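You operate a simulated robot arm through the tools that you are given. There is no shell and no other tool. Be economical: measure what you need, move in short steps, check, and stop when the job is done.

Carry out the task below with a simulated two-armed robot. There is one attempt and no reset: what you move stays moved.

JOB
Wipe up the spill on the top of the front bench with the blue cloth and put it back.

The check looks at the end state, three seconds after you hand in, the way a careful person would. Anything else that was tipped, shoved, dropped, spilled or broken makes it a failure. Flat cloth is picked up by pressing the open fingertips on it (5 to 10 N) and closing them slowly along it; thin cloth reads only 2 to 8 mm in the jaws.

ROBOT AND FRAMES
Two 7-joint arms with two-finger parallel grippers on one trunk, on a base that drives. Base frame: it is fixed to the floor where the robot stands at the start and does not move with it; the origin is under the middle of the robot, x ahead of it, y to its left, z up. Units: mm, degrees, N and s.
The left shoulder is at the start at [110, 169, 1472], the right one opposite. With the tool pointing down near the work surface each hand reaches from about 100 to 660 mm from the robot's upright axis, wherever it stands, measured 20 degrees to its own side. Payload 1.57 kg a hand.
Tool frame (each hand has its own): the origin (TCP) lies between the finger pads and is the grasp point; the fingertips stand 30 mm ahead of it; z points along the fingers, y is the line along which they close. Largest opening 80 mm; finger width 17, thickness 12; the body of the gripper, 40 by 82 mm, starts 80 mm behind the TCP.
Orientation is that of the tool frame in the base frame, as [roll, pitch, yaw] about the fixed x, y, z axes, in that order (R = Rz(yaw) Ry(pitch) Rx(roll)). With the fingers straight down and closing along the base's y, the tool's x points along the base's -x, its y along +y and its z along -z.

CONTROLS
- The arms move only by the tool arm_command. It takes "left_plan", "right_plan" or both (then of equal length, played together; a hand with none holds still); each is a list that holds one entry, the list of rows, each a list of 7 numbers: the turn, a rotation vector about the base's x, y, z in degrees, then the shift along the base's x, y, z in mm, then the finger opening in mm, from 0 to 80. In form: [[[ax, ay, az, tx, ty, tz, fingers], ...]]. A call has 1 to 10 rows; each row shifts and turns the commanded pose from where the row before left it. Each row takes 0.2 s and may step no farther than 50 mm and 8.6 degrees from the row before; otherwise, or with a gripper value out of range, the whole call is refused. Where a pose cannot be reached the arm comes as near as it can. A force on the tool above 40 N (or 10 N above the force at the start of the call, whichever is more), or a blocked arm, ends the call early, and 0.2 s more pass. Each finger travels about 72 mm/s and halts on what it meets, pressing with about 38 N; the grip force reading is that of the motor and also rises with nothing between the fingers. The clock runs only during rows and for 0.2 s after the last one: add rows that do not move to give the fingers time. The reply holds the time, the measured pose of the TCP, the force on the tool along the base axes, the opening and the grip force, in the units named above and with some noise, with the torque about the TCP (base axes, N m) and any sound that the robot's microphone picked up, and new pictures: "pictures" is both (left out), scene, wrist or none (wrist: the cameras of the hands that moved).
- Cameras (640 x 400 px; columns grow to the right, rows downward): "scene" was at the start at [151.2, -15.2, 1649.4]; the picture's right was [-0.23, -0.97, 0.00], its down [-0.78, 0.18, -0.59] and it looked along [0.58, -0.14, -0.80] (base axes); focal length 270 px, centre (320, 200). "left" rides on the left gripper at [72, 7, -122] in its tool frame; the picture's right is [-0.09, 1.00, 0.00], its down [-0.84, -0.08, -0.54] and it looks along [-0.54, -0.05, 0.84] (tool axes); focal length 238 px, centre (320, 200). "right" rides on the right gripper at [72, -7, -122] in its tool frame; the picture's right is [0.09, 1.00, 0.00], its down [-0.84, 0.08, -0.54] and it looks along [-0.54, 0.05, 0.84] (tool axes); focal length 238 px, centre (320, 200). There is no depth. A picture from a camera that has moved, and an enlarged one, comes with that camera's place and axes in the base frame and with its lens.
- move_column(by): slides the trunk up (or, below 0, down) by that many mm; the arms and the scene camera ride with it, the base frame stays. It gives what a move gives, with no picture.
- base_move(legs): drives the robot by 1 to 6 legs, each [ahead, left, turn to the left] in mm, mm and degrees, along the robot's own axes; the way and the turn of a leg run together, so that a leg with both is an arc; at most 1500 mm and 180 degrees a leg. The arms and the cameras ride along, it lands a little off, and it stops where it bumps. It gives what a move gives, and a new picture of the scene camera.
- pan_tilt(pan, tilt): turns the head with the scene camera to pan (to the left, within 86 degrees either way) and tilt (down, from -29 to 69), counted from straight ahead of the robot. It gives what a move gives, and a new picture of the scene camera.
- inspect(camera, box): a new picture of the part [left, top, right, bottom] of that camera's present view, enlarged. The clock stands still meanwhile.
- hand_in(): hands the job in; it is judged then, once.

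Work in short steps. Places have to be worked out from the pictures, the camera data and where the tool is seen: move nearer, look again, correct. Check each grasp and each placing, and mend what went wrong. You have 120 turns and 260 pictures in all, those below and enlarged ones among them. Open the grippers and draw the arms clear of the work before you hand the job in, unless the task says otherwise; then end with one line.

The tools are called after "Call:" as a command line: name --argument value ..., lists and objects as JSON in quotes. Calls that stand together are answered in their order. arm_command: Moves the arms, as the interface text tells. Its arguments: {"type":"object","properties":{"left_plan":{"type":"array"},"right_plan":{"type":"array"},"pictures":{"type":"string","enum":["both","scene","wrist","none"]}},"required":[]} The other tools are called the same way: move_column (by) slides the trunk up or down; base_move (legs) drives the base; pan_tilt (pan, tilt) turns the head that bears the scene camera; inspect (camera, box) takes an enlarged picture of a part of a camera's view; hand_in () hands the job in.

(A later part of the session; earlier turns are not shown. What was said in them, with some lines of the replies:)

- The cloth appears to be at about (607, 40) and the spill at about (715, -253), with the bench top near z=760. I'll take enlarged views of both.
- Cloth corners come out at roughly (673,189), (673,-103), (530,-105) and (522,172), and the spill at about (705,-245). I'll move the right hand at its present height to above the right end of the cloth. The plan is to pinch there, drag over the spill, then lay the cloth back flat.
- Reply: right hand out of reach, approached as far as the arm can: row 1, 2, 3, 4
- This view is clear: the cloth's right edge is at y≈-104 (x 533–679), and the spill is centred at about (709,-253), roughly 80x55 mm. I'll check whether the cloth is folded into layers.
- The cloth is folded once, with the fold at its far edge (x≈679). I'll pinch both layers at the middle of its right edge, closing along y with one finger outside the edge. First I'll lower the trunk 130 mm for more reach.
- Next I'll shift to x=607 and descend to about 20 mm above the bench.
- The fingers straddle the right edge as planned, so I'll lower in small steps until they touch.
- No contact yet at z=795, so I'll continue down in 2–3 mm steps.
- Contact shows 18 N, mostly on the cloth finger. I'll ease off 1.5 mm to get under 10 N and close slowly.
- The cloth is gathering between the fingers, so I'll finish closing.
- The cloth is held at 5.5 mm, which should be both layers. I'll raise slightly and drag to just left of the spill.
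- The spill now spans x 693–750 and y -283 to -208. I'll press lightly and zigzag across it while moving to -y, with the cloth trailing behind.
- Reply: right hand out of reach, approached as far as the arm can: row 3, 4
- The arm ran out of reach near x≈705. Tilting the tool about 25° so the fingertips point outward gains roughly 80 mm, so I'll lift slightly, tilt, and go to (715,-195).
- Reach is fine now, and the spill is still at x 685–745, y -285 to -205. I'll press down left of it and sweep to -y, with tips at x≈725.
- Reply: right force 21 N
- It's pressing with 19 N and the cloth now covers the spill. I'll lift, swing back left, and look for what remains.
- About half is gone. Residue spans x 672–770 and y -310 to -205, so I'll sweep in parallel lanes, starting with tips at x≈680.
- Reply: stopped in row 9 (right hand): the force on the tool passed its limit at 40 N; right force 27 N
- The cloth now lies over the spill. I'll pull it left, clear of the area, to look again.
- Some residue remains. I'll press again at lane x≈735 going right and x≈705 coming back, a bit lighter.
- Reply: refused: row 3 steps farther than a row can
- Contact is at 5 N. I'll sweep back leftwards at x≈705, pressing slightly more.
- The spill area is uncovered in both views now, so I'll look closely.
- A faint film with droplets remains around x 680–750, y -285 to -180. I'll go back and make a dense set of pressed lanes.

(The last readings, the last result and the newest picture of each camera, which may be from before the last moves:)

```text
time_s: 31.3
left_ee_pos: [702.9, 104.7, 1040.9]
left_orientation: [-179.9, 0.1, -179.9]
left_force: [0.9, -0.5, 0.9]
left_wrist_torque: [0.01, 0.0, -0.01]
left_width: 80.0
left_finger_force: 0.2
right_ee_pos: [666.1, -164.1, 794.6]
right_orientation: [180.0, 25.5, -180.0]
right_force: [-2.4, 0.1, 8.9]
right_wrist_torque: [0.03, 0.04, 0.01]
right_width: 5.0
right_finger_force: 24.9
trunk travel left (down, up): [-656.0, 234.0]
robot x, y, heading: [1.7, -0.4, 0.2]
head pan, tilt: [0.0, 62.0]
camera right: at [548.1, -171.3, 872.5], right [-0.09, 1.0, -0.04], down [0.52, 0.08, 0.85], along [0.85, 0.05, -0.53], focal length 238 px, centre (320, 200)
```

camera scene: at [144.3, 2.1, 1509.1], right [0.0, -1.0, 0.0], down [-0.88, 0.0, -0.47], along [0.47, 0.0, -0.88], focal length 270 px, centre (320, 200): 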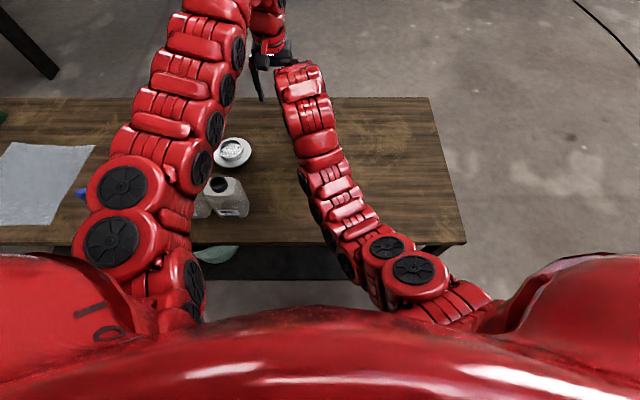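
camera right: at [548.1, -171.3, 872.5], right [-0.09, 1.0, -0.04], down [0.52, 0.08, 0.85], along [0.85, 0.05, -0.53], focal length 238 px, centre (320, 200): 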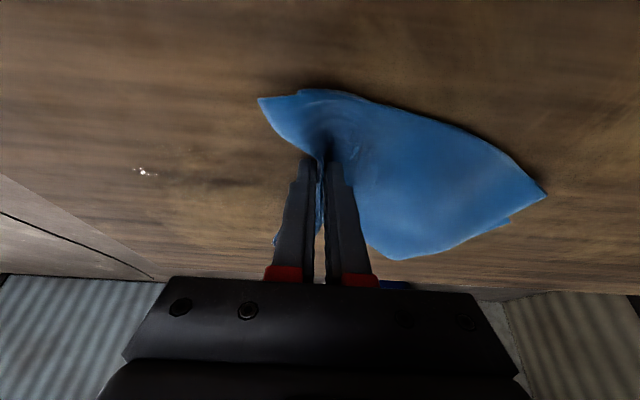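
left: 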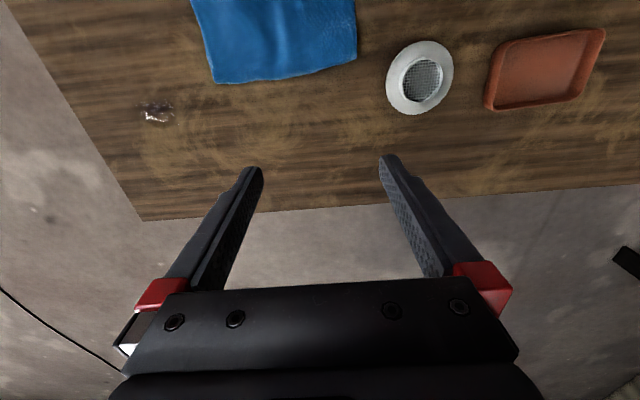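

Contact is 9 N, and a glint remains near (707,-301). I'll sweep lanes to y≈-325, beginning at TCP x≈682.

Call:
arm_command --right_plan '[[[0, 0, 0, 10, -32, 0, 0], [0, 0, 0, 5, -32, 0, 0], [0, 0, 0, 0, -32, 0, 0], [0, 0, 0, 0, -32, 0, 0], [0, 0, 0, 0, -30, 0, 0], [0, 0, 0, 14, 0, 0, 0], [0, 0, 0, 0, 34, 0, 0], [0, 0, 0, 0, 34, 0, 0], [0, 0, 0, 0, 34, 0, 0], [0, 0, 0, 0, 34, 0, 0]]]' --pictures "wrist"

Call:
arm_command --right_plan '[[[0, 0, 0, 14, 0, -0.5, 0], [0, 0, 0, 0, -34, 0, 0], [0, 0, 0, 0, -34, 0, 0], [0, 0, 0, 0, -34, 0, 0], [0, 0, 0, 0, -34, 0, 0], [0, 0, 0, 14, 0, 0, 0], [0, 0, 0, 0, 34, 0, 0], [0, 0, 0, 0, 34, 0, 0], [0, 0, 0, 0, 34, 0, 0], [0, 0, 0, 0, 34, 0, 0]]]' --pictures "wrist"

```text
time_s: 33.5
left_ee_pos: [704.4, 105.0, 1039.9]
left_orientation: [-179.9, 0.0, -180.0]
left_force: [0.2, 0.6, -0.1]
left_wrist_torque: [-0.02, 0.01, -0.01]
left_width: 80.1
left_finger_force: 0.0
right_ee_pos: [695.7, -186.4, 794.0]
right_orientation: [-179.9, 25.3, -179.9]
right_force: [-2.2, -3.2, 8.9]
right_wrist_torque: [-0.14, 0.07, 0.0]
right_width: 5.0
right_finger_force: 25.7
trunk travel left (down, up): [-656.0, 234.0]
robot x, y, heading: [0.6, -0.9, -0.1]
head pan, tilt: [0.0, 62.0]
camera right: at [578.3, -192.3, 872.6], right [-0.09, 1.0, -0.04], down [0.52, 0.08, 0.85], along [0.85, 0.05, -0.53], focal length 238 px, centre (320, 200)
```

right: 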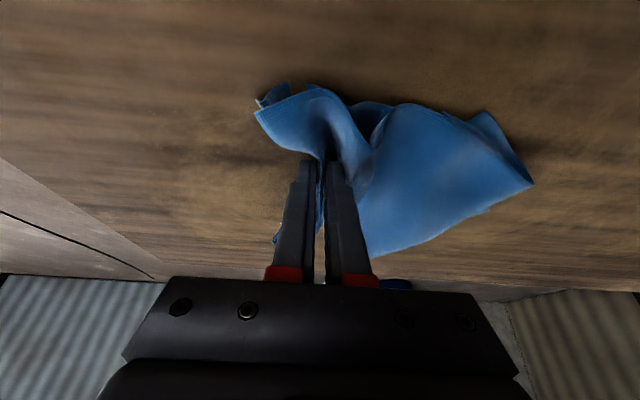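

```text
time_s: 35.7
left_ee_pos: [701.9, 104.4, 1041.4]
left_orientation: [-179.9, 0.3, 179.9]
left_force: [-0.1, 0.8, -0.2]
left_wrist_torque: [-0.05, 0.0, 0.02]
left_width: 79.9
left_finger_force: 0.0
right_ee_pos: [721.9, -187.6, 792.0]
right_orientation: [-180.0, 25.4, 179.9]
right_force: [-1.2, -7.9, 20.3]
right_wrist_torque: [-0.27, 0.06, -0.02]
right_width: 5.1
right_finger_force: 25.3
trunk travel left (down, up): [-656.0, 234.0]
robot x, y, heading: [-0.9, -0.9, 0.0]
head pan, tilt: [0.0, 62.0]
camera right: at [604.5, -194.1, 871.9], right [-0.08, 1.0, -0.04], down [0.52, 0.08, 0.85], along [0.85, 0.05, -0.53], focal length 238 px, centre (320, 200)
```

right: 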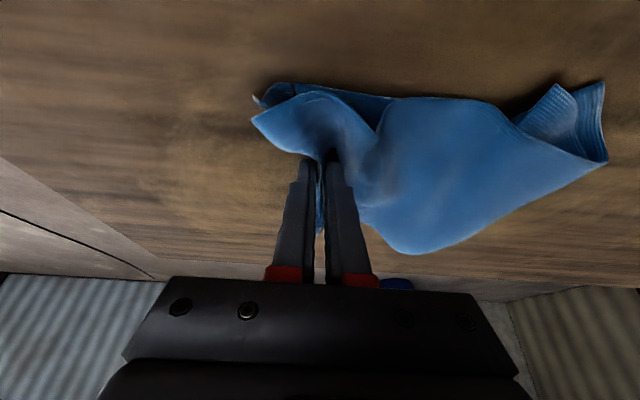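

Much cleaner. I'll enlarge the wiped area from both cameras.

Call:
inspect --camera "right" --box '[60, 60, 300, 210]'

Call:
inspect --camera "scene" --box '[340, 105, 460, 180]'

```text
2.67 times, centred on (180, 135) of right
camera zoom: at [604.5, -194.1, 871.9], right [-0.08, 1.0, -0.04], down [0.52, 0.08, 0.85], along [0.85, 0.05, -0.53], focal length 636 px, centre (693, 373)
```

zoom: 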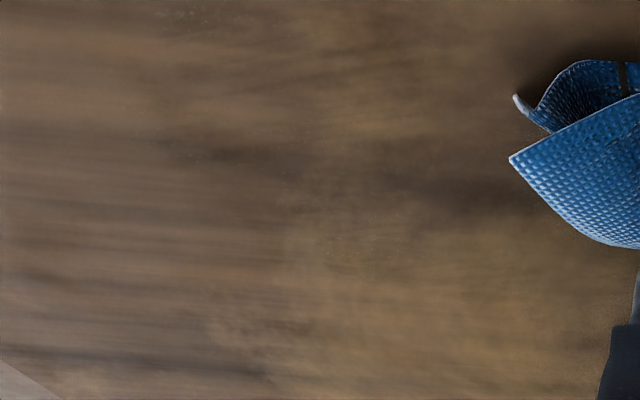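

```text
5.33 times, centred on (400, 142) of scene
camera zoom: at [141.2, 2.4, 1509.6], right [0.0, -1.0, 0.0], down [-0.88, 0.0, -0.47], along [0.47, 0.0, -0.88], focal length 1439 px, centre (-107, 507)
```

zoom: 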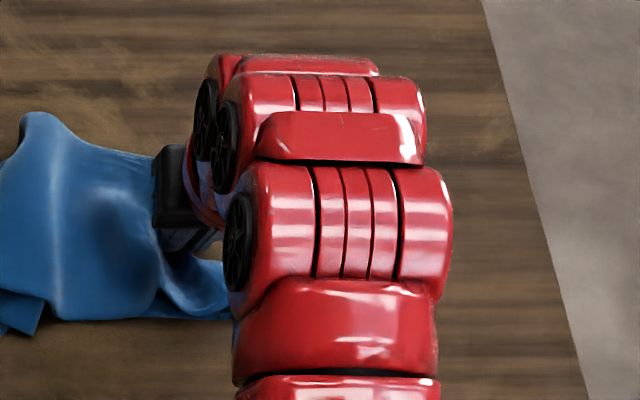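

Nearly clean. I'll do one more pair of lanes: out at x≈737, back at x≈668, where faint specks remain near (677,-288).

Call:
arm_command --right_plan '[[[0, 0, 0, 13, 0, 0.5, 0], [0, 0, 0, 0, -34, 0, 0], [0, 0, 0, 0, -34, 0, 0], [0, 0, 0, 0, -34, 0, 0], [0, 0, 0, 0, -30, 0, 0], [0, 0, 0, -34, 0, 0, 0], [0, 0, 0, -34, 0, 0, 0], [0, 0, 0, 0, 34, 0, 0], [0, 0, 0, 0, 34, 0, 0], [0, 0, 0, 0, 34, 0, 0]]]' --pictures "none"

Call:
arm_command --right_plan '[[[0, 0, 0, -13, 0, 0.5, 0], [0, 0, 0, 0, -34, 0, 0], [0, 0, 0, 0, -34, 0, 0], [0, 0, 0, 0, -34, 0, 0], [0, 0, 0, 13, 0, 0, 0], [0, 0, 0, 13, 0, 0, 0], [0, 0, 0, 0, 34, 0, 0], [0, 0, 0, 0, 34, 0, 0], [0, 0, 0, 0, 34, 0, 0], [0, 0, 0, 0, 40, 15, 0]]]' --pictures "none"

Call:
arm_command --right_plan '[[[0, 0, 0, -10, 40, 25, 0], [0, 0, 0, -10, 40, 25, 0], [0, 0, 0, -10, 40, 25, 0], [0, 0, 0, -10, 40, 25, 0], [0, 0, 0, -10, 0, 40, 0], [0, 0, 0, 0, 0, 40, 0], [0, 0, 0, 0, 0, 40, 0], [0, 0, 0, 0, 0, 0, 0]]]'

```text
time_s: 37.9
left_ee_pos: [701.9, 104.1, 1040.9]
left_orientation: [-179.9, 0.2, 180.0]
left_force: [-0.7, -0.7, -0.3]
left_wrist_torque: [-0.03, 0.0, 0.0]
left_width: 80.0
left_finger_force: 0.0
right_ee_pos: [666.5, -220.5, 792.6]
right_orientation: [180.0, 25.4, 180.0]
right_force: [-2.3, -6.8, 15.7]
right_wrist_torque: [-0.19, 0.08, 0.01]
right_width: 4.9
right_finger_force: 25.4
trunk travel left (down, up): [-656.0, 234.0]
robot x, y, heading: [-1.1, 0.7, -0.2]
head pan, tilt: [0.0, 62.0]
```

```text
time_s: 40.1
left_ee_pos: [704.1, 106.6, 1039.9]
left_orientation: [-179.9, -0.1, -180.0]
left_force: [-0.1, 0.5, -0.3]
left_wrist_torque: [-0.01, 0.0, -0.01]
left_width: 79.8
left_finger_force: 0.1
right_ee_pos: [681.1, -175.4, 805.7]
right_orientation: [179.8, 25.2, -179.8]
right_force: [0.3, -0.1, -0.4]
right_wrist_torque: [0.03, -0.02, 0.0]
right_width: 5.3
right_finger_force: 25.5
trunk travel left (down, up): [-656.0, 234.0]
robot x, y, heading: [-2.5, -0.7, 0.1]
head pan, tilt: [0.0, 62.0]
```

```text
time_s: 41.9
left_ee_pos: [703.9, 104.8, 1039.6]
left_orientation: [180.0, 0.0, -180.0]
left_force: [-0.8, -0.7, -1.1]
left_wrist_torque: [0.0, -0.02, -0.01]
left_width: 79.9
left_finger_force: 0.0
right_ee_pos: [630.7, -17.2, 1028.5]
right_orientation: [179.9, 25.4, -179.9]
right_force: [0.0, -0.2, -1.1]
right_wrist_torque: [0.01, 0.01, 0.01]
right_width: 5.0
right_finger_force: 24.6
trunk travel left (down, up): [-656.0, 234.0]
robot x, y, heading: [0.0, -1.7, -0.1]
head pan, tilt: [0.0, 62.0]
camera scene: at [144.3, 2.1, 1509.1], right [0.0, -1.0, 0.0], down [-0.88, 0.0, -0.47], along [0.47, 0.0, -0.88], focal length 270 px, centre (320, 200)
camera right: at [513.6, -23.2, 1108.1], right [-0.08, 1.0, -0.04], down [0.52, 0.08, 0.85], along [0.85, 0.05, -0.53], focal length 238 px, centre (320, 200)
```

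scene: 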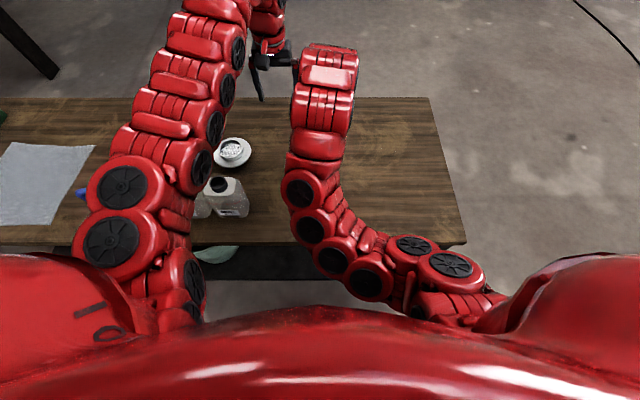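
right: 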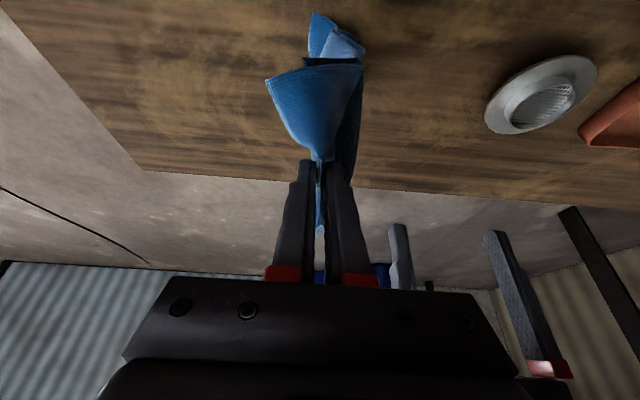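

Call:
inspect --camera "scene" --box '[340, 105, 460, 180]'

Call:
inspect --camera "right" --box '[20, 0, 270, 156]'

Call:
inspect --camera "left" --box '[0, 0, 640, 400]'

```text
5.33 times, centred on (400, 142) of scene
camera zoom: at [144.3, 2.1, 1509.1], right [0.0, -1.0, 0.0], down [-0.88, 0.0, -0.47], along [0.47, 0.0, -0.88], focal length 1439 px, centre (-107, 507)
```

zoom: 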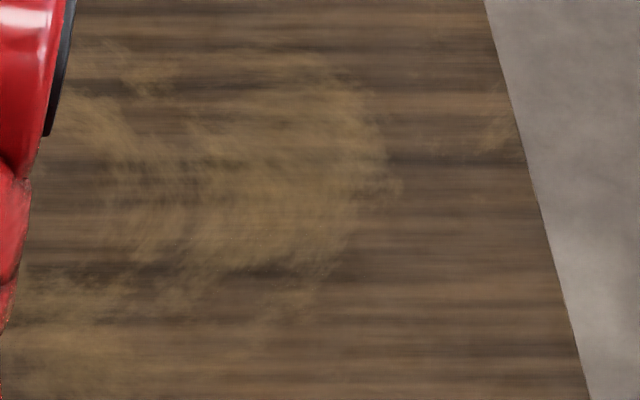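

```text
2.56 times, centred on (145, 78) of right
camera zoom: at [513.6, -23.2, 1108.1], right [-0.08, 1.0, -0.04], down [0.52, 0.08, 0.85], along [0.85, 0.05, -0.53], focal length 610 px, centre (768, 512)
```

zoom: 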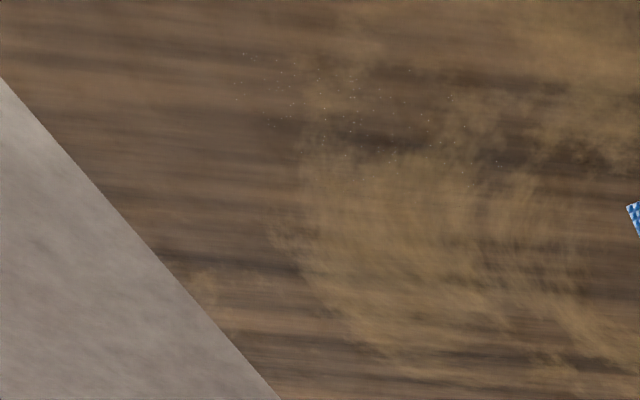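

```text
1.00 times, centred on (320, 200) of left (not enlarged: the box is as wide or as high as the picture)
camera zoom: at [632.6, 111.2, 1161.8], right [0.09, 1.0, 0.0], down [0.84, -0.08, 0.54], along [0.54, -0.05, -0.84], focal length 238 px, centre (320, 200)
```

zoom: 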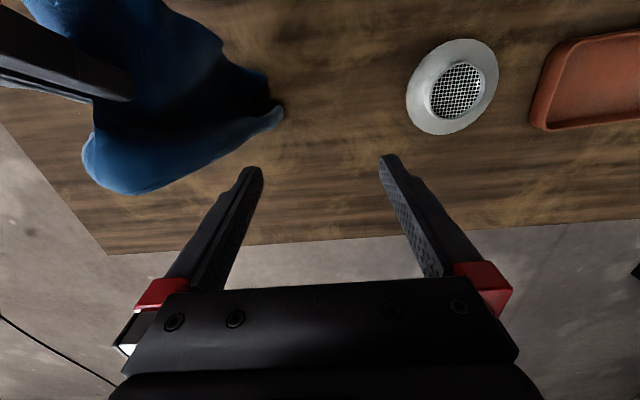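

Only tiny specks remain, around x 676–725, y -292 to -190. I'll do one more pressed zigzag, this time across in x.

Call:
arm_command --right_plan '[[[0, 0, 0, 8, -40, -25, 0], [0, 0, 0, 8, -40, -25, 0], [0, 0, 0, 8, -40, -25, 0], [0, 0, 0, 8, -36, -25, 0], [0, 0, 0, 0, 0, -45, 0], [0, 0, 0, 0, 0, -45, 0], [0, 0, 0, 0, 0, -40, 0], [0, 0, 0, 0, 0, -6, 0], [0, 0, 0, 0, 0, 0, 0]]]' --pictures "none"

Call:
arm_command --right_plan '[[[0, 0, 0, 35, -6, 0, 0], [0, 0, 0, 35, -6, 0, 0], [0, 0, 0, -35, -6, 0, 0], [0, 0, 0, -35, -6, 0, 0], [0, 0, 0, 35, -6, 0, 0], [0, 0, 0, 35, -6, 0, 0], [0, 0, 0, -35, -6, 0, 0], [0, 0, 0, -35, -6, 0, 0], [0, 0, 0, 35, -6, 0, 0], [0, 0, 0, 35, -6, 0, 0]]]' --pictures "none"

Call:
arm_command --right_plan '[[[0, 0, 0, -35, -6, 0, 0], [0, 0, 0, -35, -6, 0, 0], [0, 0, 0, 35, -6, 0, 0], [0, 0, 0, 35, -6, 0, 0], [0, 0, 0, -35, -6, 0, 0], [0, 0, 0, -35, -6, 0, 0], [0, 0, 0, 35, -6, 0, 0], [0, 0, 0, 35, -6, 0, 0], [0, 0, 0, -35, -6, 0, 0], [0, 0, 0, -35, 0, 0, 0]]]' --pictures "wrist"

```text
time_s: 43.9
left_ee_pos: [701.3, 105.1, 1042.2]
left_orientation: [-179.9, 0.1, 180.0]
left_force: [0.0, -0.4, 1.1]
left_wrist_torque: [0.04, -0.03, -0.01]
left_width: 79.9
left_finger_force: 0.2
right_ee_pos: [661.8, -174.0, 796.9]
right_orientation: [179.9, 26.0, 180.0]
right_force: [2.7, -1.2, 24.7]
right_wrist_torque: [0.01, -0.09, 0.02]
right_width: 5.0
right_finger_force: 25.7
trunk travel left (down, up): [-656.0, 234.0]
robot x, y, heading: [-3.9, -2.6, -0.3]
head pan, tilt: [0.0, 62.0]
```

```text
time_s: 45.4
left_ee_pos: [702.5, 105.4, 1040.6]
left_orientation: [179.9, 0.1, 180.0]
left_force: [-0.1, -0.1, -0.4]
left_wrist_torque: [0.01, -0.01, -0.02]
left_width: 80.1
left_finger_force: 0.2
right_ee_pos: [719.8, -209.2, 795.6]
right_orientation: [179.8, 26.0, -179.9]
right_force: [-1.5, 2.1, 12.3]
right_wrist_torque: [0.12, 0.05, 0.0]
right_width: 5.2
right_finger_force: 25.3
trunk travel left (down, up): [-656.0, 234.0]
robot x, y, heading: [-0.2, 0.1, 0.1]
head pan, tilt: [0.0, 62.0]
stopped in row 7 (right hand): the force on the tool passed its limit at 43 N (the readings are from after the stop); the commanded pose is now the measured one
```

```text
time_s: 47.6
left_ee_pos: [702.7, 105.9, 1041.0]
left_orientation: [-179.9, 0.2, 180.0]
left_force: [0.8, -0.6, 0.6]
left_wrist_torque: [0.01, -0.01, 0.02]
left_width: 80.0
left_finger_force: 0.0
right_ee_pos: [649.8, -262.2, 794.6]
right_orientation: [180.0, 26.1, -179.9]
right_force: [3.7, 0.7, 26.7]
right_wrist_torque: [0.07, -0.11, 0.0]
right_width: 5.2
right_finger_force: 25.5
trunk travel left (down, up): [-656.0, 234.0]
robot x, y, heading: [1.9, 1.4, -0.1]
head pan, tilt: [0.0, 62.0]
camera right: at [532.2, -269.6, 873.1], right [-0.08, 1.0, -0.04], down [0.51, 0.08, 0.85], along [0.85, 0.05, -0.52], focal length 238 px, centre (320, 200)
```

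right: 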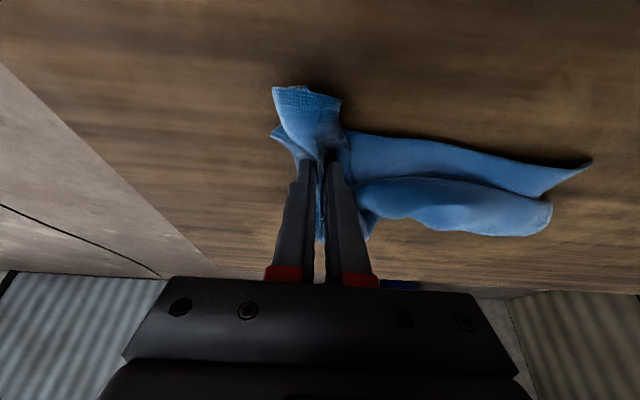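

Now finish the last strip, out to y≈-310 and back in x zigzag.

Call:
arm_command --right_plan '[[[0, 0, 0, 10, -12, 1, 0], [0, 0, 0, 35, -6, 0, 0], [0, 0, 0, 35, -6, 0, 0], [0, 0, 0, -35, -8, 0, 0], [0, 0, 0, -35, -8, 0, 0], [0, 0, 0, 30, -6, 0, 0], [0, 0, 0, 0, 30, 0, 0], [0, 0, 0, 0, 34, 0, 0], [0, 0, 0, 0, 34, 0, 0], [0, 0, 0, 0, 34, 2, 0]]]' --pictures "none"

Call:
arm_command --right_plan '[[[0, 0, 0, -10, 40, 25, 0], [0, 0, 0, -10, 40, 25, 0], [0, 0, 0, -10, 40, 25, 0], [0, 0, 0, -10, 40, 25, 0], [0, 0, 0, -10, 0, 40, 0], [0, 0, 0, 0, 0, 40, 0], [0, 0, 0, 0, 0, 40, 0], [0, 0, 0, 0, 0, 0, 0]]]' --pictures "wrist"

Call:
inspect --camera "right" --box '[20, 0, 270, 156]'

```text
time_s: 49.8
left_ee_pos: [703.4, 105.7, 1040.1]
left_orientation: [-179.9, 0.0, -179.9]
left_force: [-0.2, -0.1, -0.6]
left_wrist_torque: [-0.02, 0.02, 0.02]
left_width: 79.7
left_finger_force: 0.0
right_ee_pos: [689.0, -176.1, 797.2]
right_orientation: [180.0, 25.7, -179.9]
right_force: [-0.5, -0.7, 4.1]
right_wrist_torque: [-0.05, 0.06, -0.03]
right_width: 5.2
right_finger_force: 25.2
trunk travel left (down, up): [-656.0, 234.0]
robot x, y, heading: [-1.4, 3.2, 0.2]
head pan, tilt: [0.0, 62.0]
```

```text
time_s: 51.6
left_ee_pos: [704.8, 104.8, 1040.3]
left_orientation: [-179.9, 0.0, 180.0]
left_force: [-0.3, 0.8, -0.6]
left_wrist_torque: [-0.02, -0.02, -0.01]
left_width: 80.0
left_finger_force: 0.1
right_ee_pos: [639.5, -16.9, 1016.5]
right_orientation: [179.8, 25.8, -179.9]
right_force: [-0.4, 1.1, -0.7]
right_wrist_torque: [0.02, -0.02, 0.02]
right_width: 5.3
right_finger_force: 25.2
trunk travel left (down, up): [-656.0, 234.0]
robot x, y, heading: [2.4, 0.5, -0.0]
head pan, tilt: [0.0, 62.0]
camera right: at [521.2, -24.2, 1095.0], right [-0.08, 1.0, -0.04], down [0.52, 0.08, 0.85], along [0.85, 0.05, -0.52], focal length 238 px, centre (320, 200)
```

right: 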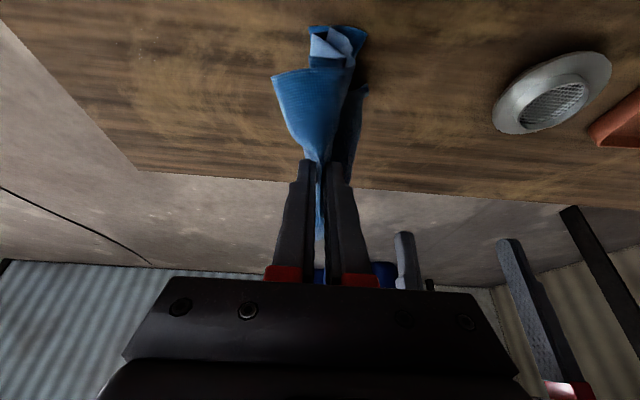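

```text
2.56 times, centred on (145, 78) of right
camera zoom: at [521.2, -24.2, 1095.0], right [-0.08, 1.0, -0.04], down [0.52, 0.08, 0.85], along [0.85, 0.05, -0.52], focal length 610 px, centre (768, 512)
```

zoom: 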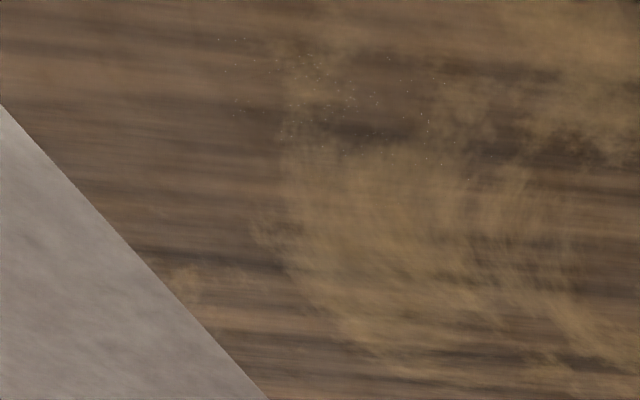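

The wet film is gone and only sub-millimetre specks show. I'll look closer once before putting the cloth back.

Call:
arm_command --right_plan '[[[0, 0, 0, 0, -40, -28, 0], [0, 0, 0, 0, -40, -28, 0], [0, 0, 0, 0, -30, -38, 0], [0, 0, 0, 0, -20, -38, 0], [0, 0, 0, 0, 0, 0, 0]]]' --pictures "none"

Call:
inspect --camera "right" --box '[30, 20, 290, 182]'

```text
time_s: 52.8
left_ee_pos: [703.3, 105.1, 1039.5]
left_orientation: [-179.8, 0.0, -179.8]
left_force: [0.4, 0.7, 0.7]
left_wrist_torque: [-0.04, -0.01, -0.05]
left_width: 80.0
left_finger_force: 0.0
right_ee_pos: [639.7, -144.8, 884.8]
right_orientation: [179.9, 25.9, -179.9]
right_force: [0.0, -0.2, -0.1]
right_wrist_torque: [0.03, -0.02, 0.0]
right_width: 5.4
right_finger_force: 25.7
trunk travel left (down, up): [-656.0, 234.0]
robot x, y, heading: [2.9, -1.7, 0.0]
head pan, tilt: [0.0, 62.0]
```

```text
2.46 times, centred on (160, 101) of right
camera zoom: at [522.3, -151.8, 963.4], right [-0.09, 1.0, -0.04], down [0.52, 0.08, 0.85], along [0.85, 0.05, -0.52], focal length 587 px, centre (714, 444)
```

zoom: 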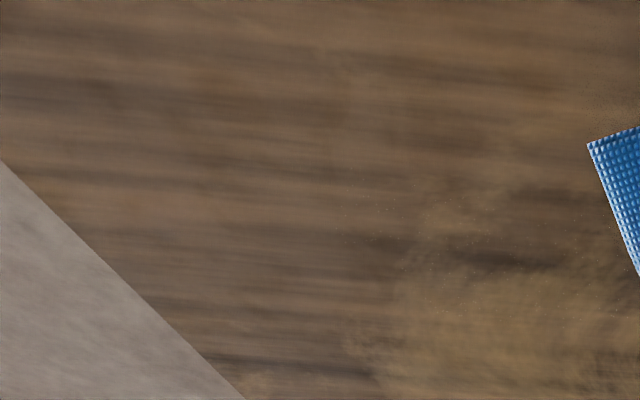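

The bench looks clean; the remaining specks look like picture noise, since they also appear outside the spill area. Next I'll move the left hand aside and up, and raise the right hand with its tool vertical so the cloth hangs straight.

Call:
arm_command --left_plan '[[[0, 0, 0, 0, 0, 30, 80], [0, 0, 0, 0, 0, 30, 80], [0, 0, 0, 0, 40, 10, 80], [0, 0, 0, 0, 40, 0, 80], [0, 0, 0, 0, 40, 0, 80], [0, 0, 0, 0, 40, 0, 80], [0, 0, 0, 0, 40, 0, 80], [0, 0, 0, 0, 40, 0, 80], [0, 0, 0, 0, 0, 0, 80]]]' --right_plan '[[[0, 8.5, 0, 0, 10, 40, 0], [0, 8.5, 0, 0, 10, 40, 0], [0, 8.5, 0, 0, 10, 40, 0], [0, 0, 0, -6, 10, 40, 0], [0, 0, 0, -6, 20, 40, 0], [0, 0, 0, -6, 20, 10, 0], [0, 0, 0, -6, 20, 0, 0], [0, 0, 0, -6, 0, 0, 0], [0, 0, 0, 0, 0, 0, 0]]]'

```text
time_s: 54.8
left_ee_pos: [691.3, 328.5, 1100.2]
left_orientation: [-179.9, -0.1, -180.0]
left_force: [0.4, 0.8, 0.3]
left_wrist_torque: [-0.01, 0.01, -0.02]
left_width: 80.0
left_finger_force: 0.1
left hand out of reach, approached as far as the arm can: row 6, 7, 8
right_ee_pos: [633.5, -89.5, 1037.3]
right_orientation: [179.8, 0.3, -179.9]
right_force: [0.2, -0.5, -0.6]
right_wrist_torque: [0.01, -0.03, -0.02]
right_width: 5.1
right_finger_force: 25.3
right hand out of reach, approached as far as the arm can: row 2, 3
trunk travel left (down, up): [-656.0, 234.0]
robot x, y, heading: [0.6, -2.5, -0.1]
head pan, tilt: [0.0, 62.0]
camera scene: at [144.2, 2.5, 1509.2], right [0.0, -1.0, 0.0], down [-0.88, 0.0, -0.47], along [0.47, 0.0, -0.88], focal length 270 px, centre (320, 200)
camera right: at [561.7, -96.8, 1159.1], right [-0.09, 1.0, 0.0], down [0.83, 0.08, 0.55], along [0.54, 0.05, -0.84], focal length 238 px, centre (320, 200)
camera left: at [618.6, 335.1, 1222.2], right [0.09, 1.0, 0.0], down [0.84, -0.08, 0.54], along [0.54, -0.05, -0.84], focal length 238 px, centre (320, 200)
```

scene: 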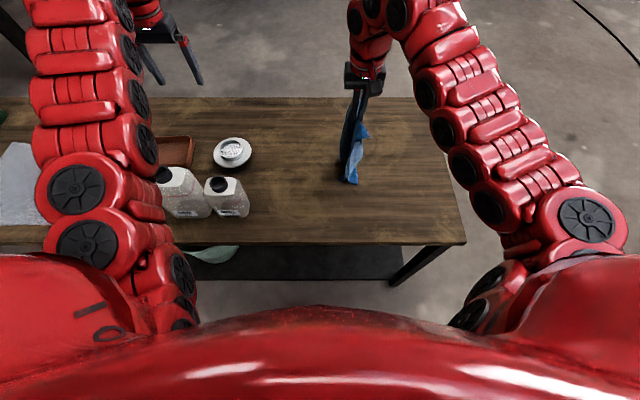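
right: 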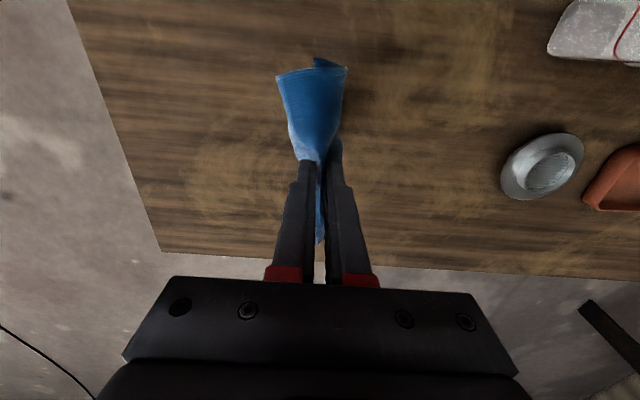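
left: 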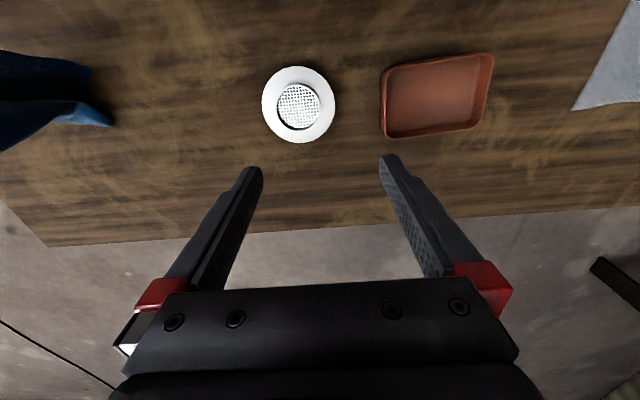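

The cloth hangs almost straight, its lower end at the bench. I'll carry it to y≈165, x≈605, so the free end sits at its original left edge.

Call:
arm_command --right_plan '[[[0, 0, 0, -5, 0, 20, 0], [0, 0, 0, -5, 42, 10, 0], [0, 0, 0, -5, 42, 0, 0], [0, 0, 0, -5, 42, 0, 0], [0, 0, 0, -5, 42, 0, 0], [0, 0, 0, -4, 42, 0, 0], [0, 0, 0, 0, 42, -10, 0], [0, 0, 0, 0, 0, -10, 0], [0, 0, 0, 0, 0, 0, 0]]]'

```text
time_s: 56.8
left_ee_pos: [690.6, 328.4, 1100.6]
left_orientation: [-179.9, 0.0, -179.9]
left_force: [1.2, 1.0, -0.3]
left_wrist_torque: [0.01, -0.01, 0.04]
left_width: 80.1
left_finger_force: 0.1
right_ee_pos: [605.6, 160.0, 1047.9]
right_orientation: [179.9, 0.4, -179.9]
right_force: [0.3, 0.3, 0.2]
right_wrist_torque: [0.0, -0.01, -0.03]
right_width: 5.0
right_finger_force: 25.7
trunk travel left (down, up): [-656.0, 234.0]
robot x, y, heading: [-1.9, -0.9, -0.1]
head pan, tilt: [0.0, 62.0]
camera scene: at [143.8, 2.9, 1509.2], right [0.0, -1.0, 0.0], down [-0.88, 0.0, -0.47], along [0.47, 0.0, -0.88], focal length 270 px, centre (320, 200)
camera right: at [531.6, 153.9, 1168.5], right [-0.09, 1.0, 0.0], down [0.83, 0.08, 0.55], along [0.55, 0.05, -0.84], focal length 238 px, centre (320, 200)
```

scene: 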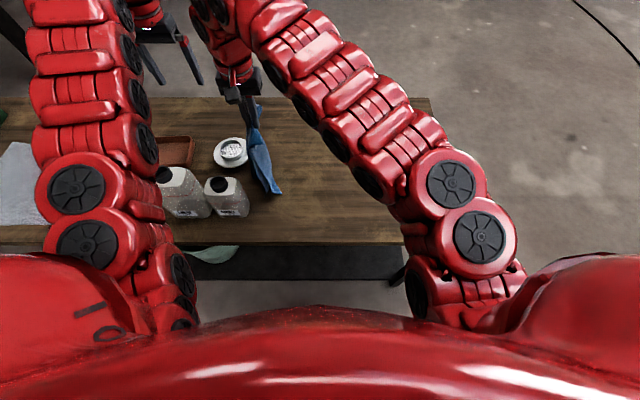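
right: 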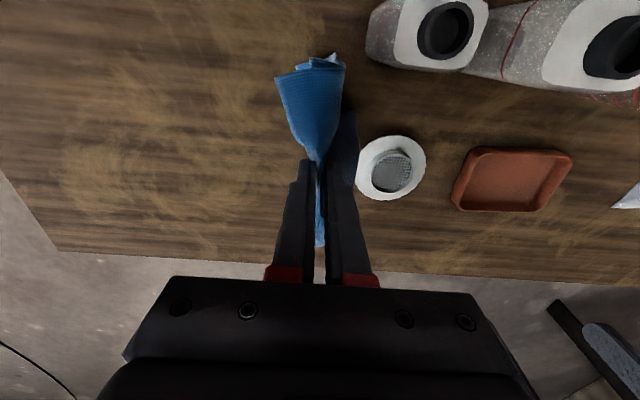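

The free end touches at about (569,147), clear of the dish and bottles. I'll lay the cloth down in an arc to y≈-90.

Call:
arm_command --right_plan '[[[0, 0, 0, 0, -39, -3, 0], [0, 0, 0, 0, -38, -9, 0], [0, 0, 0, 0, -36, -15, 0], [0, 0, 0, 0, -34, -20, 0], [0, 0, 0, 0, -30, -25, 0], [0, 0, 0, 0, -25, -30, 0], [0, 0, 0, 0, -20, -33, 0], [0, 0, 0, 0, -15, -36, 0], [0, 0, 0, 0, -9, -38, 0], [0, 0, 0, 0, -3, -37, 0]]]'

```text
time_s: 59.0
left_ee_pos: [691.1, 327.2, 1099.3]
left_orientation: [-179.9, 0.1, 179.9]
left_force: [1.0, -0.2, -0.7]
left_wrist_torque: [-0.01, 0.0, 0.01]
left_width: 80.1
left_finger_force: 0.1
right_ee_pos: [623.3, -31.7, 852.7]
right_orientation: [180.0, 0.3, -179.9]
right_force: [0.2, 0.2, 0.0]
right_wrist_torque: [0.04, -0.01, 0.01]
right_width: 5.3
right_finger_force: 25.4
right hand out of reach, approached as far as the arm can: row 4, 5, 6, 7
trunk travel left (down, up): [-656.0, 234.0]
robot x, y, heading: [-2.3, 0.6, -0.1]
head pan, tilt: [0.0, 62.0]
camera scene: at [145.2, 1.7, 1509.1], right [0.0, -1.0, 0.0], down [-0.88, 0.0, -0.47], along [0.47, 0.0, -0.88], focal length 270 px, centre (320, 200)
camera right: at [551.1, -38.3, 973.8], right [-0.09, 1.0, 0.0], down [0.83, 0.08, 0.55], along [0.54, 0.05, -0.84], focal length 238 px, centre (320, 200)
```

scene: 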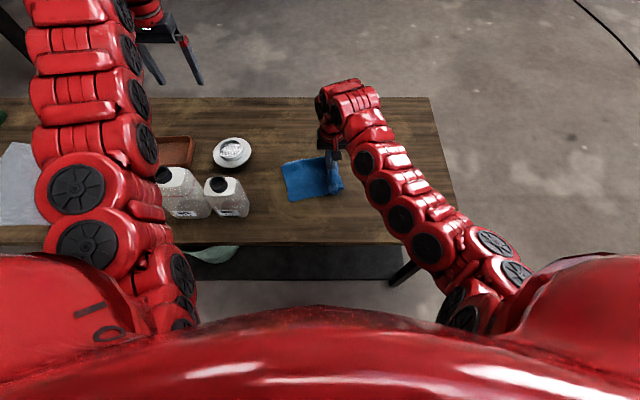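
right: 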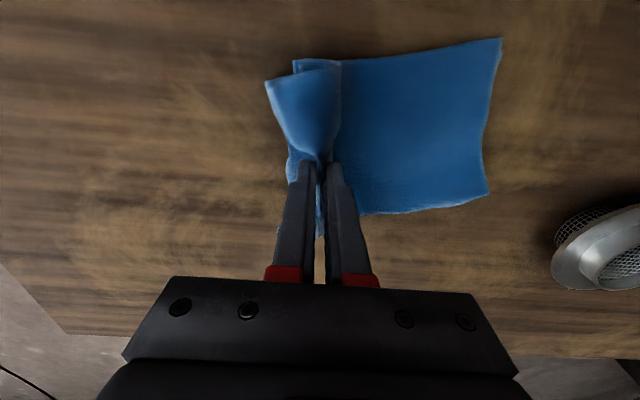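

The cloth lays out nicely, but its left edge is 40–60 mm too far right (y≈95–148 against the original ~170). I'll lift it again and start the lay-down further left.

Call:
arm_command --right_plan '[[[0, 0, 0, 0, 20, 42, 0], [0, 0, 0, 0, 20, 42, 0], [0, 0, 0, 0, 20, 42, 0], [0, 0, 0, 0, 20, 42, 0], [0, 0, 0, -4, 30, 35, 0], [0, 0, 0, -4, 40, 0, 0], [0, 0, 0, -4, 40, 0, 0], [0, 0, 0, -4, 36, 0, 0], [0, 0, 0, 0, 0, 0, 0]]]'

```text
time_s: 61.0
left_ee_pos: [690.8, 327.0, 1101.1]
left_orientation: [180.0, -0.1, -180.0]
left_force: [0.3, -0.4, 0.6]
left_wrist_torque: [0.04, 0.01, 0.03]
left_width: 80.2
left_finger_force: 0.0
right_ee_pos: [605.6, 191.3, 1054.9]
right_orientation: [179.8, 0.3, 179.9]
right_force: [-0.1, -0.6, -0.9]
right_wrist_torque: [0.02, 0.03, -0.05]
right_width: 5.1
right_finger_force: 25.6
trunk travel left (down, up): [-656.0, 234.0]
robot x, y, heading: [3.3, -0.3, -0.1]
head pan, tilt: [0.0, 62.0]
camera scene: at [144.6, 0.3, 1509.1], right [0.0, -1.0, 0.0], down [-0.88, 0.0, -0.47], along [0.47, 0.0, -0.88], focal length 270 px, centre (320, 200)
camera right: at [534.5, 184.7, 1176.1], right [-0.09, 1.0, 0.0], down [0.83, 0.08, 0.55], along [0.54, 0.05, -0.84], focal length 238 px, centre (320, 200)
```

scene: 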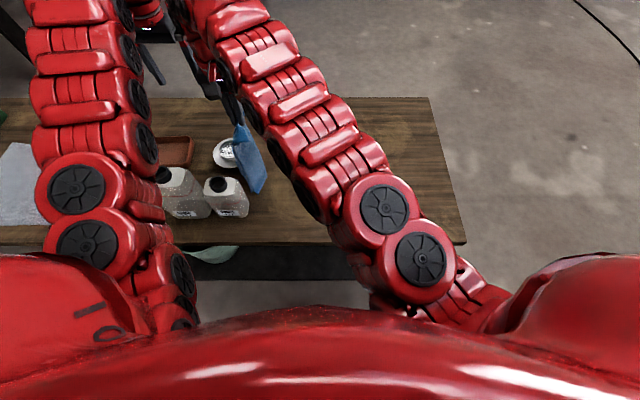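
right: 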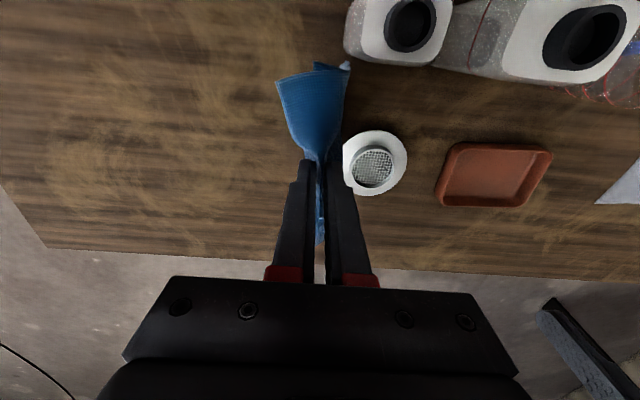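

The free end is at y≈199. I'll lower a little first to anchor it, then lay the cloth out in an arc.

Call:
arm_command --right_plan '[[[0, 0, 0, 0, -10, -25, 0], [0, 0, 0, 0, -30, -15, 0], [0, 0, 0, 0, -36, -15, 0], [0, 0, 0, 0, -36, -20, 0], [0, 0, 0, 0, -34, -22, 0], [0, 0, 0, 0, -32, -25, 0], [0, 0, 0, 0, -28, -28, 0], [0, 0, 0, 0, -24, -30, 0], [0, 0, 0, 0, -18, -32, 0], [0, 0, 0, 0, 0, 0, 0]]]'

```text
time_s: 63.2
left_ee_pos: [689.9, 327.7, 1100.1]
left_orientation: [-179.9, 0.0, -180.0]
left_force: [-0.2, -0.2, 0.5]
left_wrist_torque: [-0.05, 0.01, 0.02]
left_width: 80.1
left_finger_force: 0.0
right_ee_pos: [618.7, -48.4, 844.1]
right_orientation: [179.7, 0.4, -179.9]
right_force: [-0.5, -0.7, -1.2]
right_wrist_torque: [-0.03, -0.03, -0.02]
right_width: 5.1
right_finger_force: 25.6
right hand out of reach, approached as far as the arm can: row 6, 7
trunk travel left (down, up): [-656.0, 234.0]
robot x, y, heading: [0.5, -4.2, -0.1]
head pan, tilt: [0.0, 62.0]
camera scene: at [143.7, 2.2, 1509.3], right [0.0, -1.0, 0.0], down [-0.88, 0.0, -0.47], along [0.47, 0.0, -0.88], focal length 270 px, centre (320, 200)
camera right: at [545.4, -55.6, 964.7], right [-0.09, 1.0, 0.0], down [0.83, 0.08, 0.55], along [0.55, 0.05, -0.84], focal length 238 px, centre (320, 200)
```

scene: 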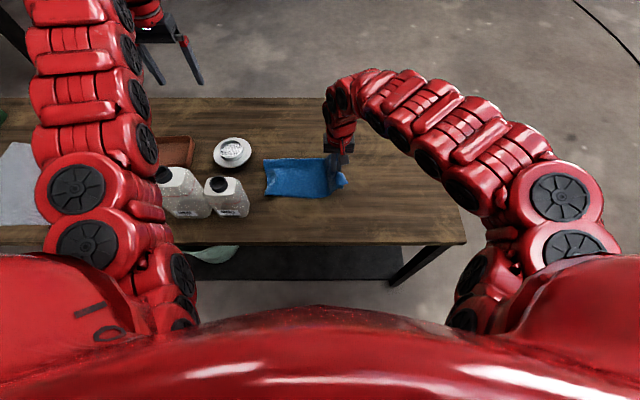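
right: 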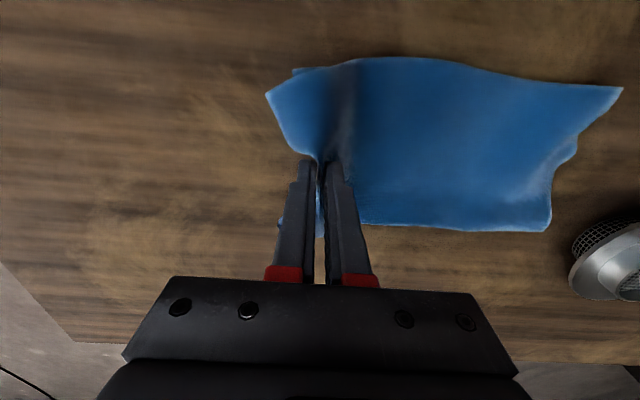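

The left edge is now at its original y, about 25 mm too far forward. I'll lower the held end to about (597,-92,800), pulling it straight.

Call:
arm_command --right_plan '[[[0, 0, 0, -6, -18, -16, 0], [0, 0, 0, -6, -14, -16, 0], [0, 0, 0, -6, -10, -12, 0], [0, 0, 0, -4, -4, -4, 0], [0, 0, 0, 0, 0, 0, 0]]]'

```text
time_s: 64.4
left_ee_pos: [689.4, 328.0, 1100.1]
left_orientation: [-179.9, 0.0, -179.9]
left_force: [0.3, 0.0, 0.5]
left_wrist_torque: [0.0, 0.01, -0.01]
left_width: 79.8
left_finger_force: 0.1
right_ee_pos: [598.2, -94.7, 797.1]
right_orientation: [179.8, 0.4, -179.9]
right_force: [0.3, 0.1, 0.7]
right_wrist_torque: [0.03, -0.03, -0.07]
right_width: 4.9
right_finger_force: 25.4
trunk travel left (down, up): [-656.0, 234.0]
robot x, y, heading: [-3.4, 0.5, 0.1]
head pan, tilt: [0.0, 62.0]
camera scene: at [144.2, 2.0, 1509.2], right [0.0, -1.0, 0.0], down [-0.88, 0.0, -0.47], along [0.47, 0.0, -0.88], focal length 270 px, centre (320, 200)
camera right: at [525.2, -101.2, 918.1], right [-0.09, 1.0, 0.0], down [0.83, 0.08, 0.55], along [0.54, 0.05, -0.84], focal length 238 px, centre (320, 200)
```

scene: 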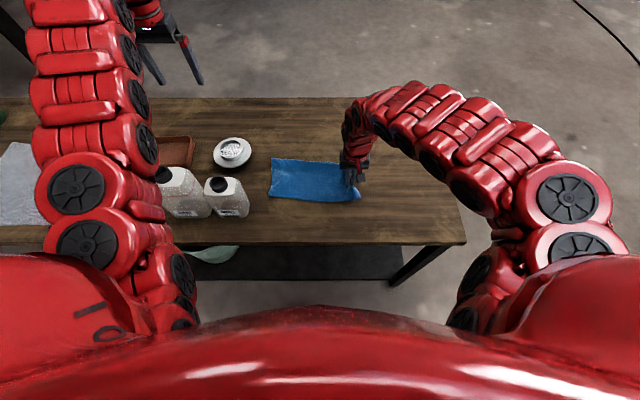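
right: 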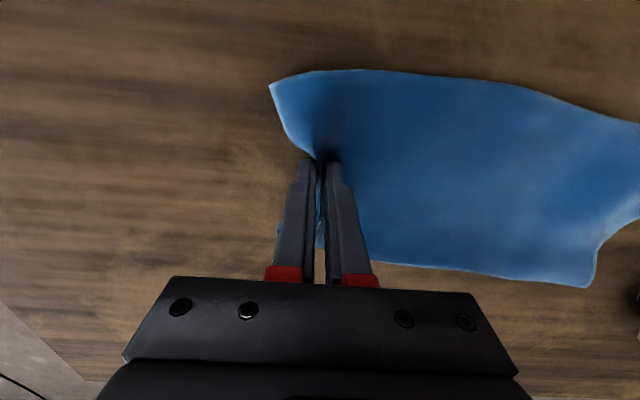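

It lies very close to its original place. I'll lower 3 mm, open slowly, and rise.

Call:
arm_command --right_plan '[[[0, 0, 0, 0, 0, -3, 0], [0, 0, 0, 0, 0, 0, 8], [0, 0, 0, 0, 0, 0, 16], [0, 0, 0, 0, 0, 2, 24], [0, 0, 0, 0, 0, 10, 26], [0, 0, 0, 0, 0, 30, 26], [0, 0, 0, 0, -10, 45, 26], [0, 0, 0, 0, -40, 30, 40], [0, 0, 0, 0, -45, 20, 40], [0, 0, 0, 0, 0, 0, 40]]]'

Call:
inspect --camera "scene" --box '[240, 130, 380, 217]'

```text
time_s: 66.6
left_ee_pos: [690.3, 329.0, 1100.1]
left_orientation: [-179.9, 0.0, -179.8]
left_force: [0.2, -0.6, 0.3]
left_wrist_torque: [-0.02, -0.02, 0.03]
left_width: 79.8
left_finger_force: 0.1
right_ee_pos: [645.8, -181.6, 914.1]
right_orientation: [179.9, 0.1, -179.9]
right_force: [-0.5, -0.1, 0.7]
right_wrist_torque: [-0.01, -0.02, 0.04]
right_width: 39.7
right_finger_force: 0.0
right hand out of reach, approached as far as the arm can: row 5, 6, 7, 8, 9
trunk travel left (down, up): [-656.0, 234.0]
robot x, y, heading: [-0.1, -3.1, -0.1]
head pan, tilt: [0.0, 62.0]
camera scene: at [144.4, 3.1, 1509.1], right [0.0, -1.0, 0.0], down [-0.88, 0.0, -0.47], along [0.47, 0.0, -0.88], focal length 270 px, centre (320, 200)
camera right: at [573.7, -187.8, 1035.4], right [-0.09, 1.0, 0.0], down [0.84, 0.08, 0.54], along [0.54, 0.05, -0.84], focal length 238 px, centre (320, 200)
```

scene: 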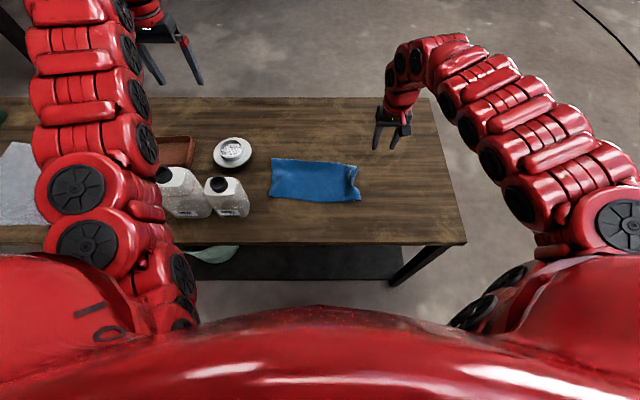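
right: 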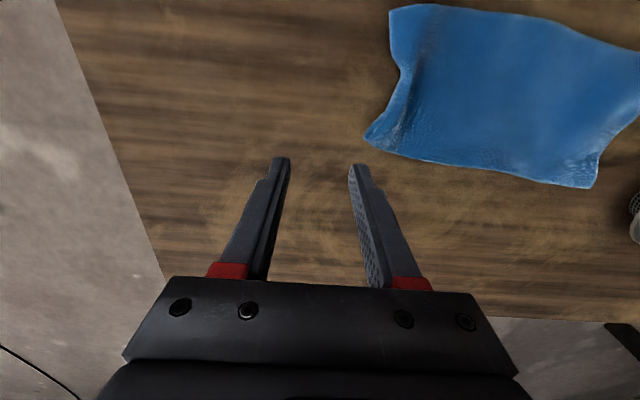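

```text
4.57 times, centred on (310, 174) of scene
camera zoom: at [144.4, 3.1, 1509.1], right [0.0, -1.0, 0.0], down [-0.88, 0.0, -0.47], along [0.47, 0.0, -0.88], focal length 1234 px, centre (366, 321)
```

zoom: 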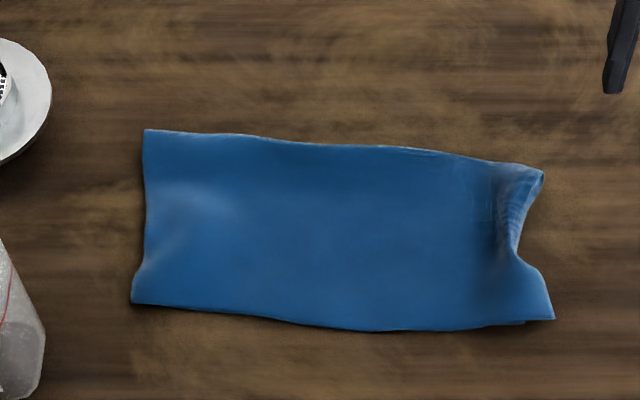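

The cloth is flat, still folded, and within about 20 mm of where it was. I'll take one last look at the wiped area.

Call:
arm_command --right_plan '[[[0, 0, 0, -20, -35, 15, 60], [0, 0, 0, -30, -35, 15, 60], [0, 0, 0, -30, -35, 10, 60], [0, 0, 0, -20, -40, 0, 60], [0, 0, 0, 0, 0, 0, 60]]]' --pictures "both"

Call:
inspect --camera "right" --box '[280, 80, 480, 205]'

Call:
inspect --camera "scene" --box '[340, 105, 460, 180]'

```text
time_s: 67.8
left_ee_pos: [690.1, 328.7, 1099.7]
left_orientation: [-179.8, 0.0, -180.0]
left_force: [0.1, 0.8, 0.8]
left_wrist_torque: [0.0, 0.01, -0.01]
left_width: 79.7
left_finger_force: 0.0
right_ee_pos: [619.8, -341.2, 951.1]
right_orientation: [179.8, 0.3, -179.9]
right_force: [-0.6, 0.4, 0.2]
right_wrist_torque: [-0.02, -0.02, -0.01]
right_width: 60.0
right_finger_force: 0.1
right hand out of reach, approached as far as the arm can: row 1, 2, 3, 4
trunk travel left (down, up): [-656.0, 234.0]
robot x, y, heading: [-0.1, -4.2, -0.3]
head pan, tilt: [0.0, 62.0]
camera scene: at [144.6, 3.1, 1509.1], right [0.0, -1.0, 0.0], down [-0.88, 0.0, -0.47], along [0.47, 0.0, -0.88], focal length 270 px, centre (320, 200)
camera right: at [548.2, -348.0, 1071.9], right [-0.09, 1.0, 0.0], down [0.83, 0.08, 0.54], along [0.54, 0.05, -0.84], focal length 238 px, centre (320, 200)
```

scene: 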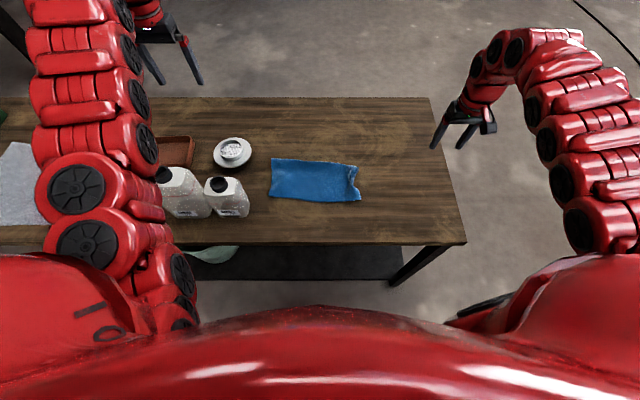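
right: 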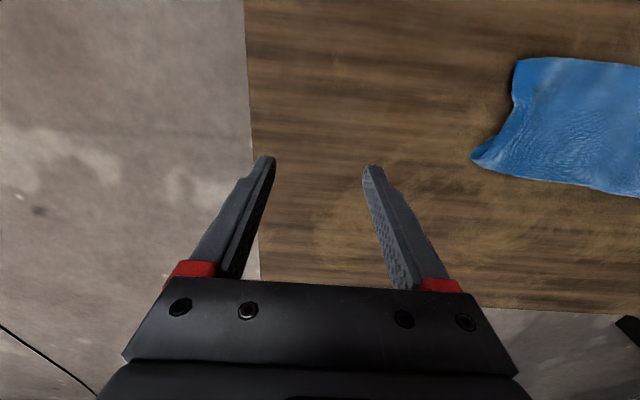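

```text
3.20 times, centred on (380, 142) of right
camera zoom: at [548.2, -348.0, 1071.9], right [-0.09, 1.0, 0.0], down [0.83, 0.08, 0.54], along [0.54, 0.05, -0.84], focal length 763 px, centre (128, 384)
```

zoom: 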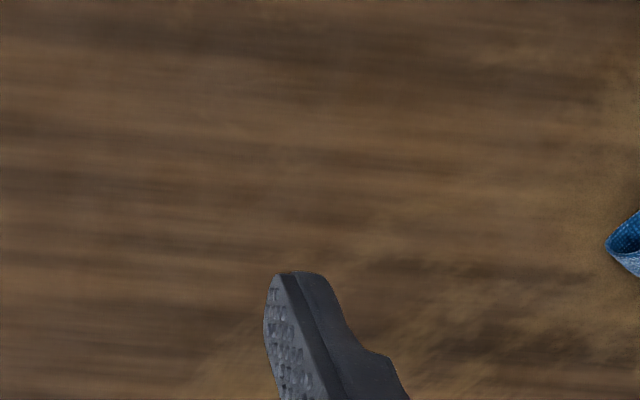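

```text
5.33 times, centred on (400, 142) of scene
camera zoom: at [144.6, 3.1, 1509.1], right [0.0, -1.0, 0.0], down [-0.88, 0.0, -0.47], along [0.47, 0.0, -0.88], focal length 1439 px, centre (-107, 507)
```

zoom: 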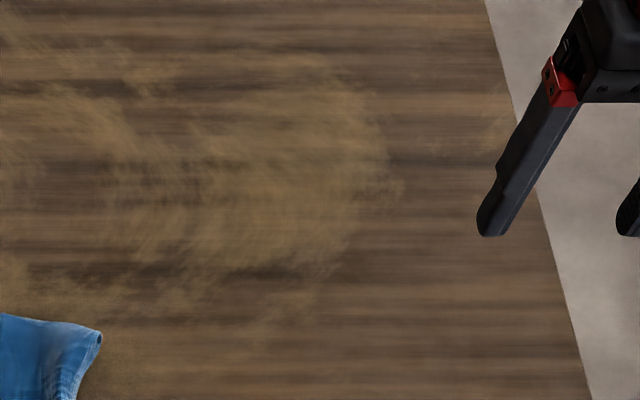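

The bench is clean and dry, the cloth is back in place, nothing else has moved, and both hands are open and clear. I'm handing in.

Call:
hand_in

```text
The job is handed in.
```

I wiped up the spill and laid the blue cloth back, still folded, within about 20 mm of its original place; nothing else on the bench was disturbed.
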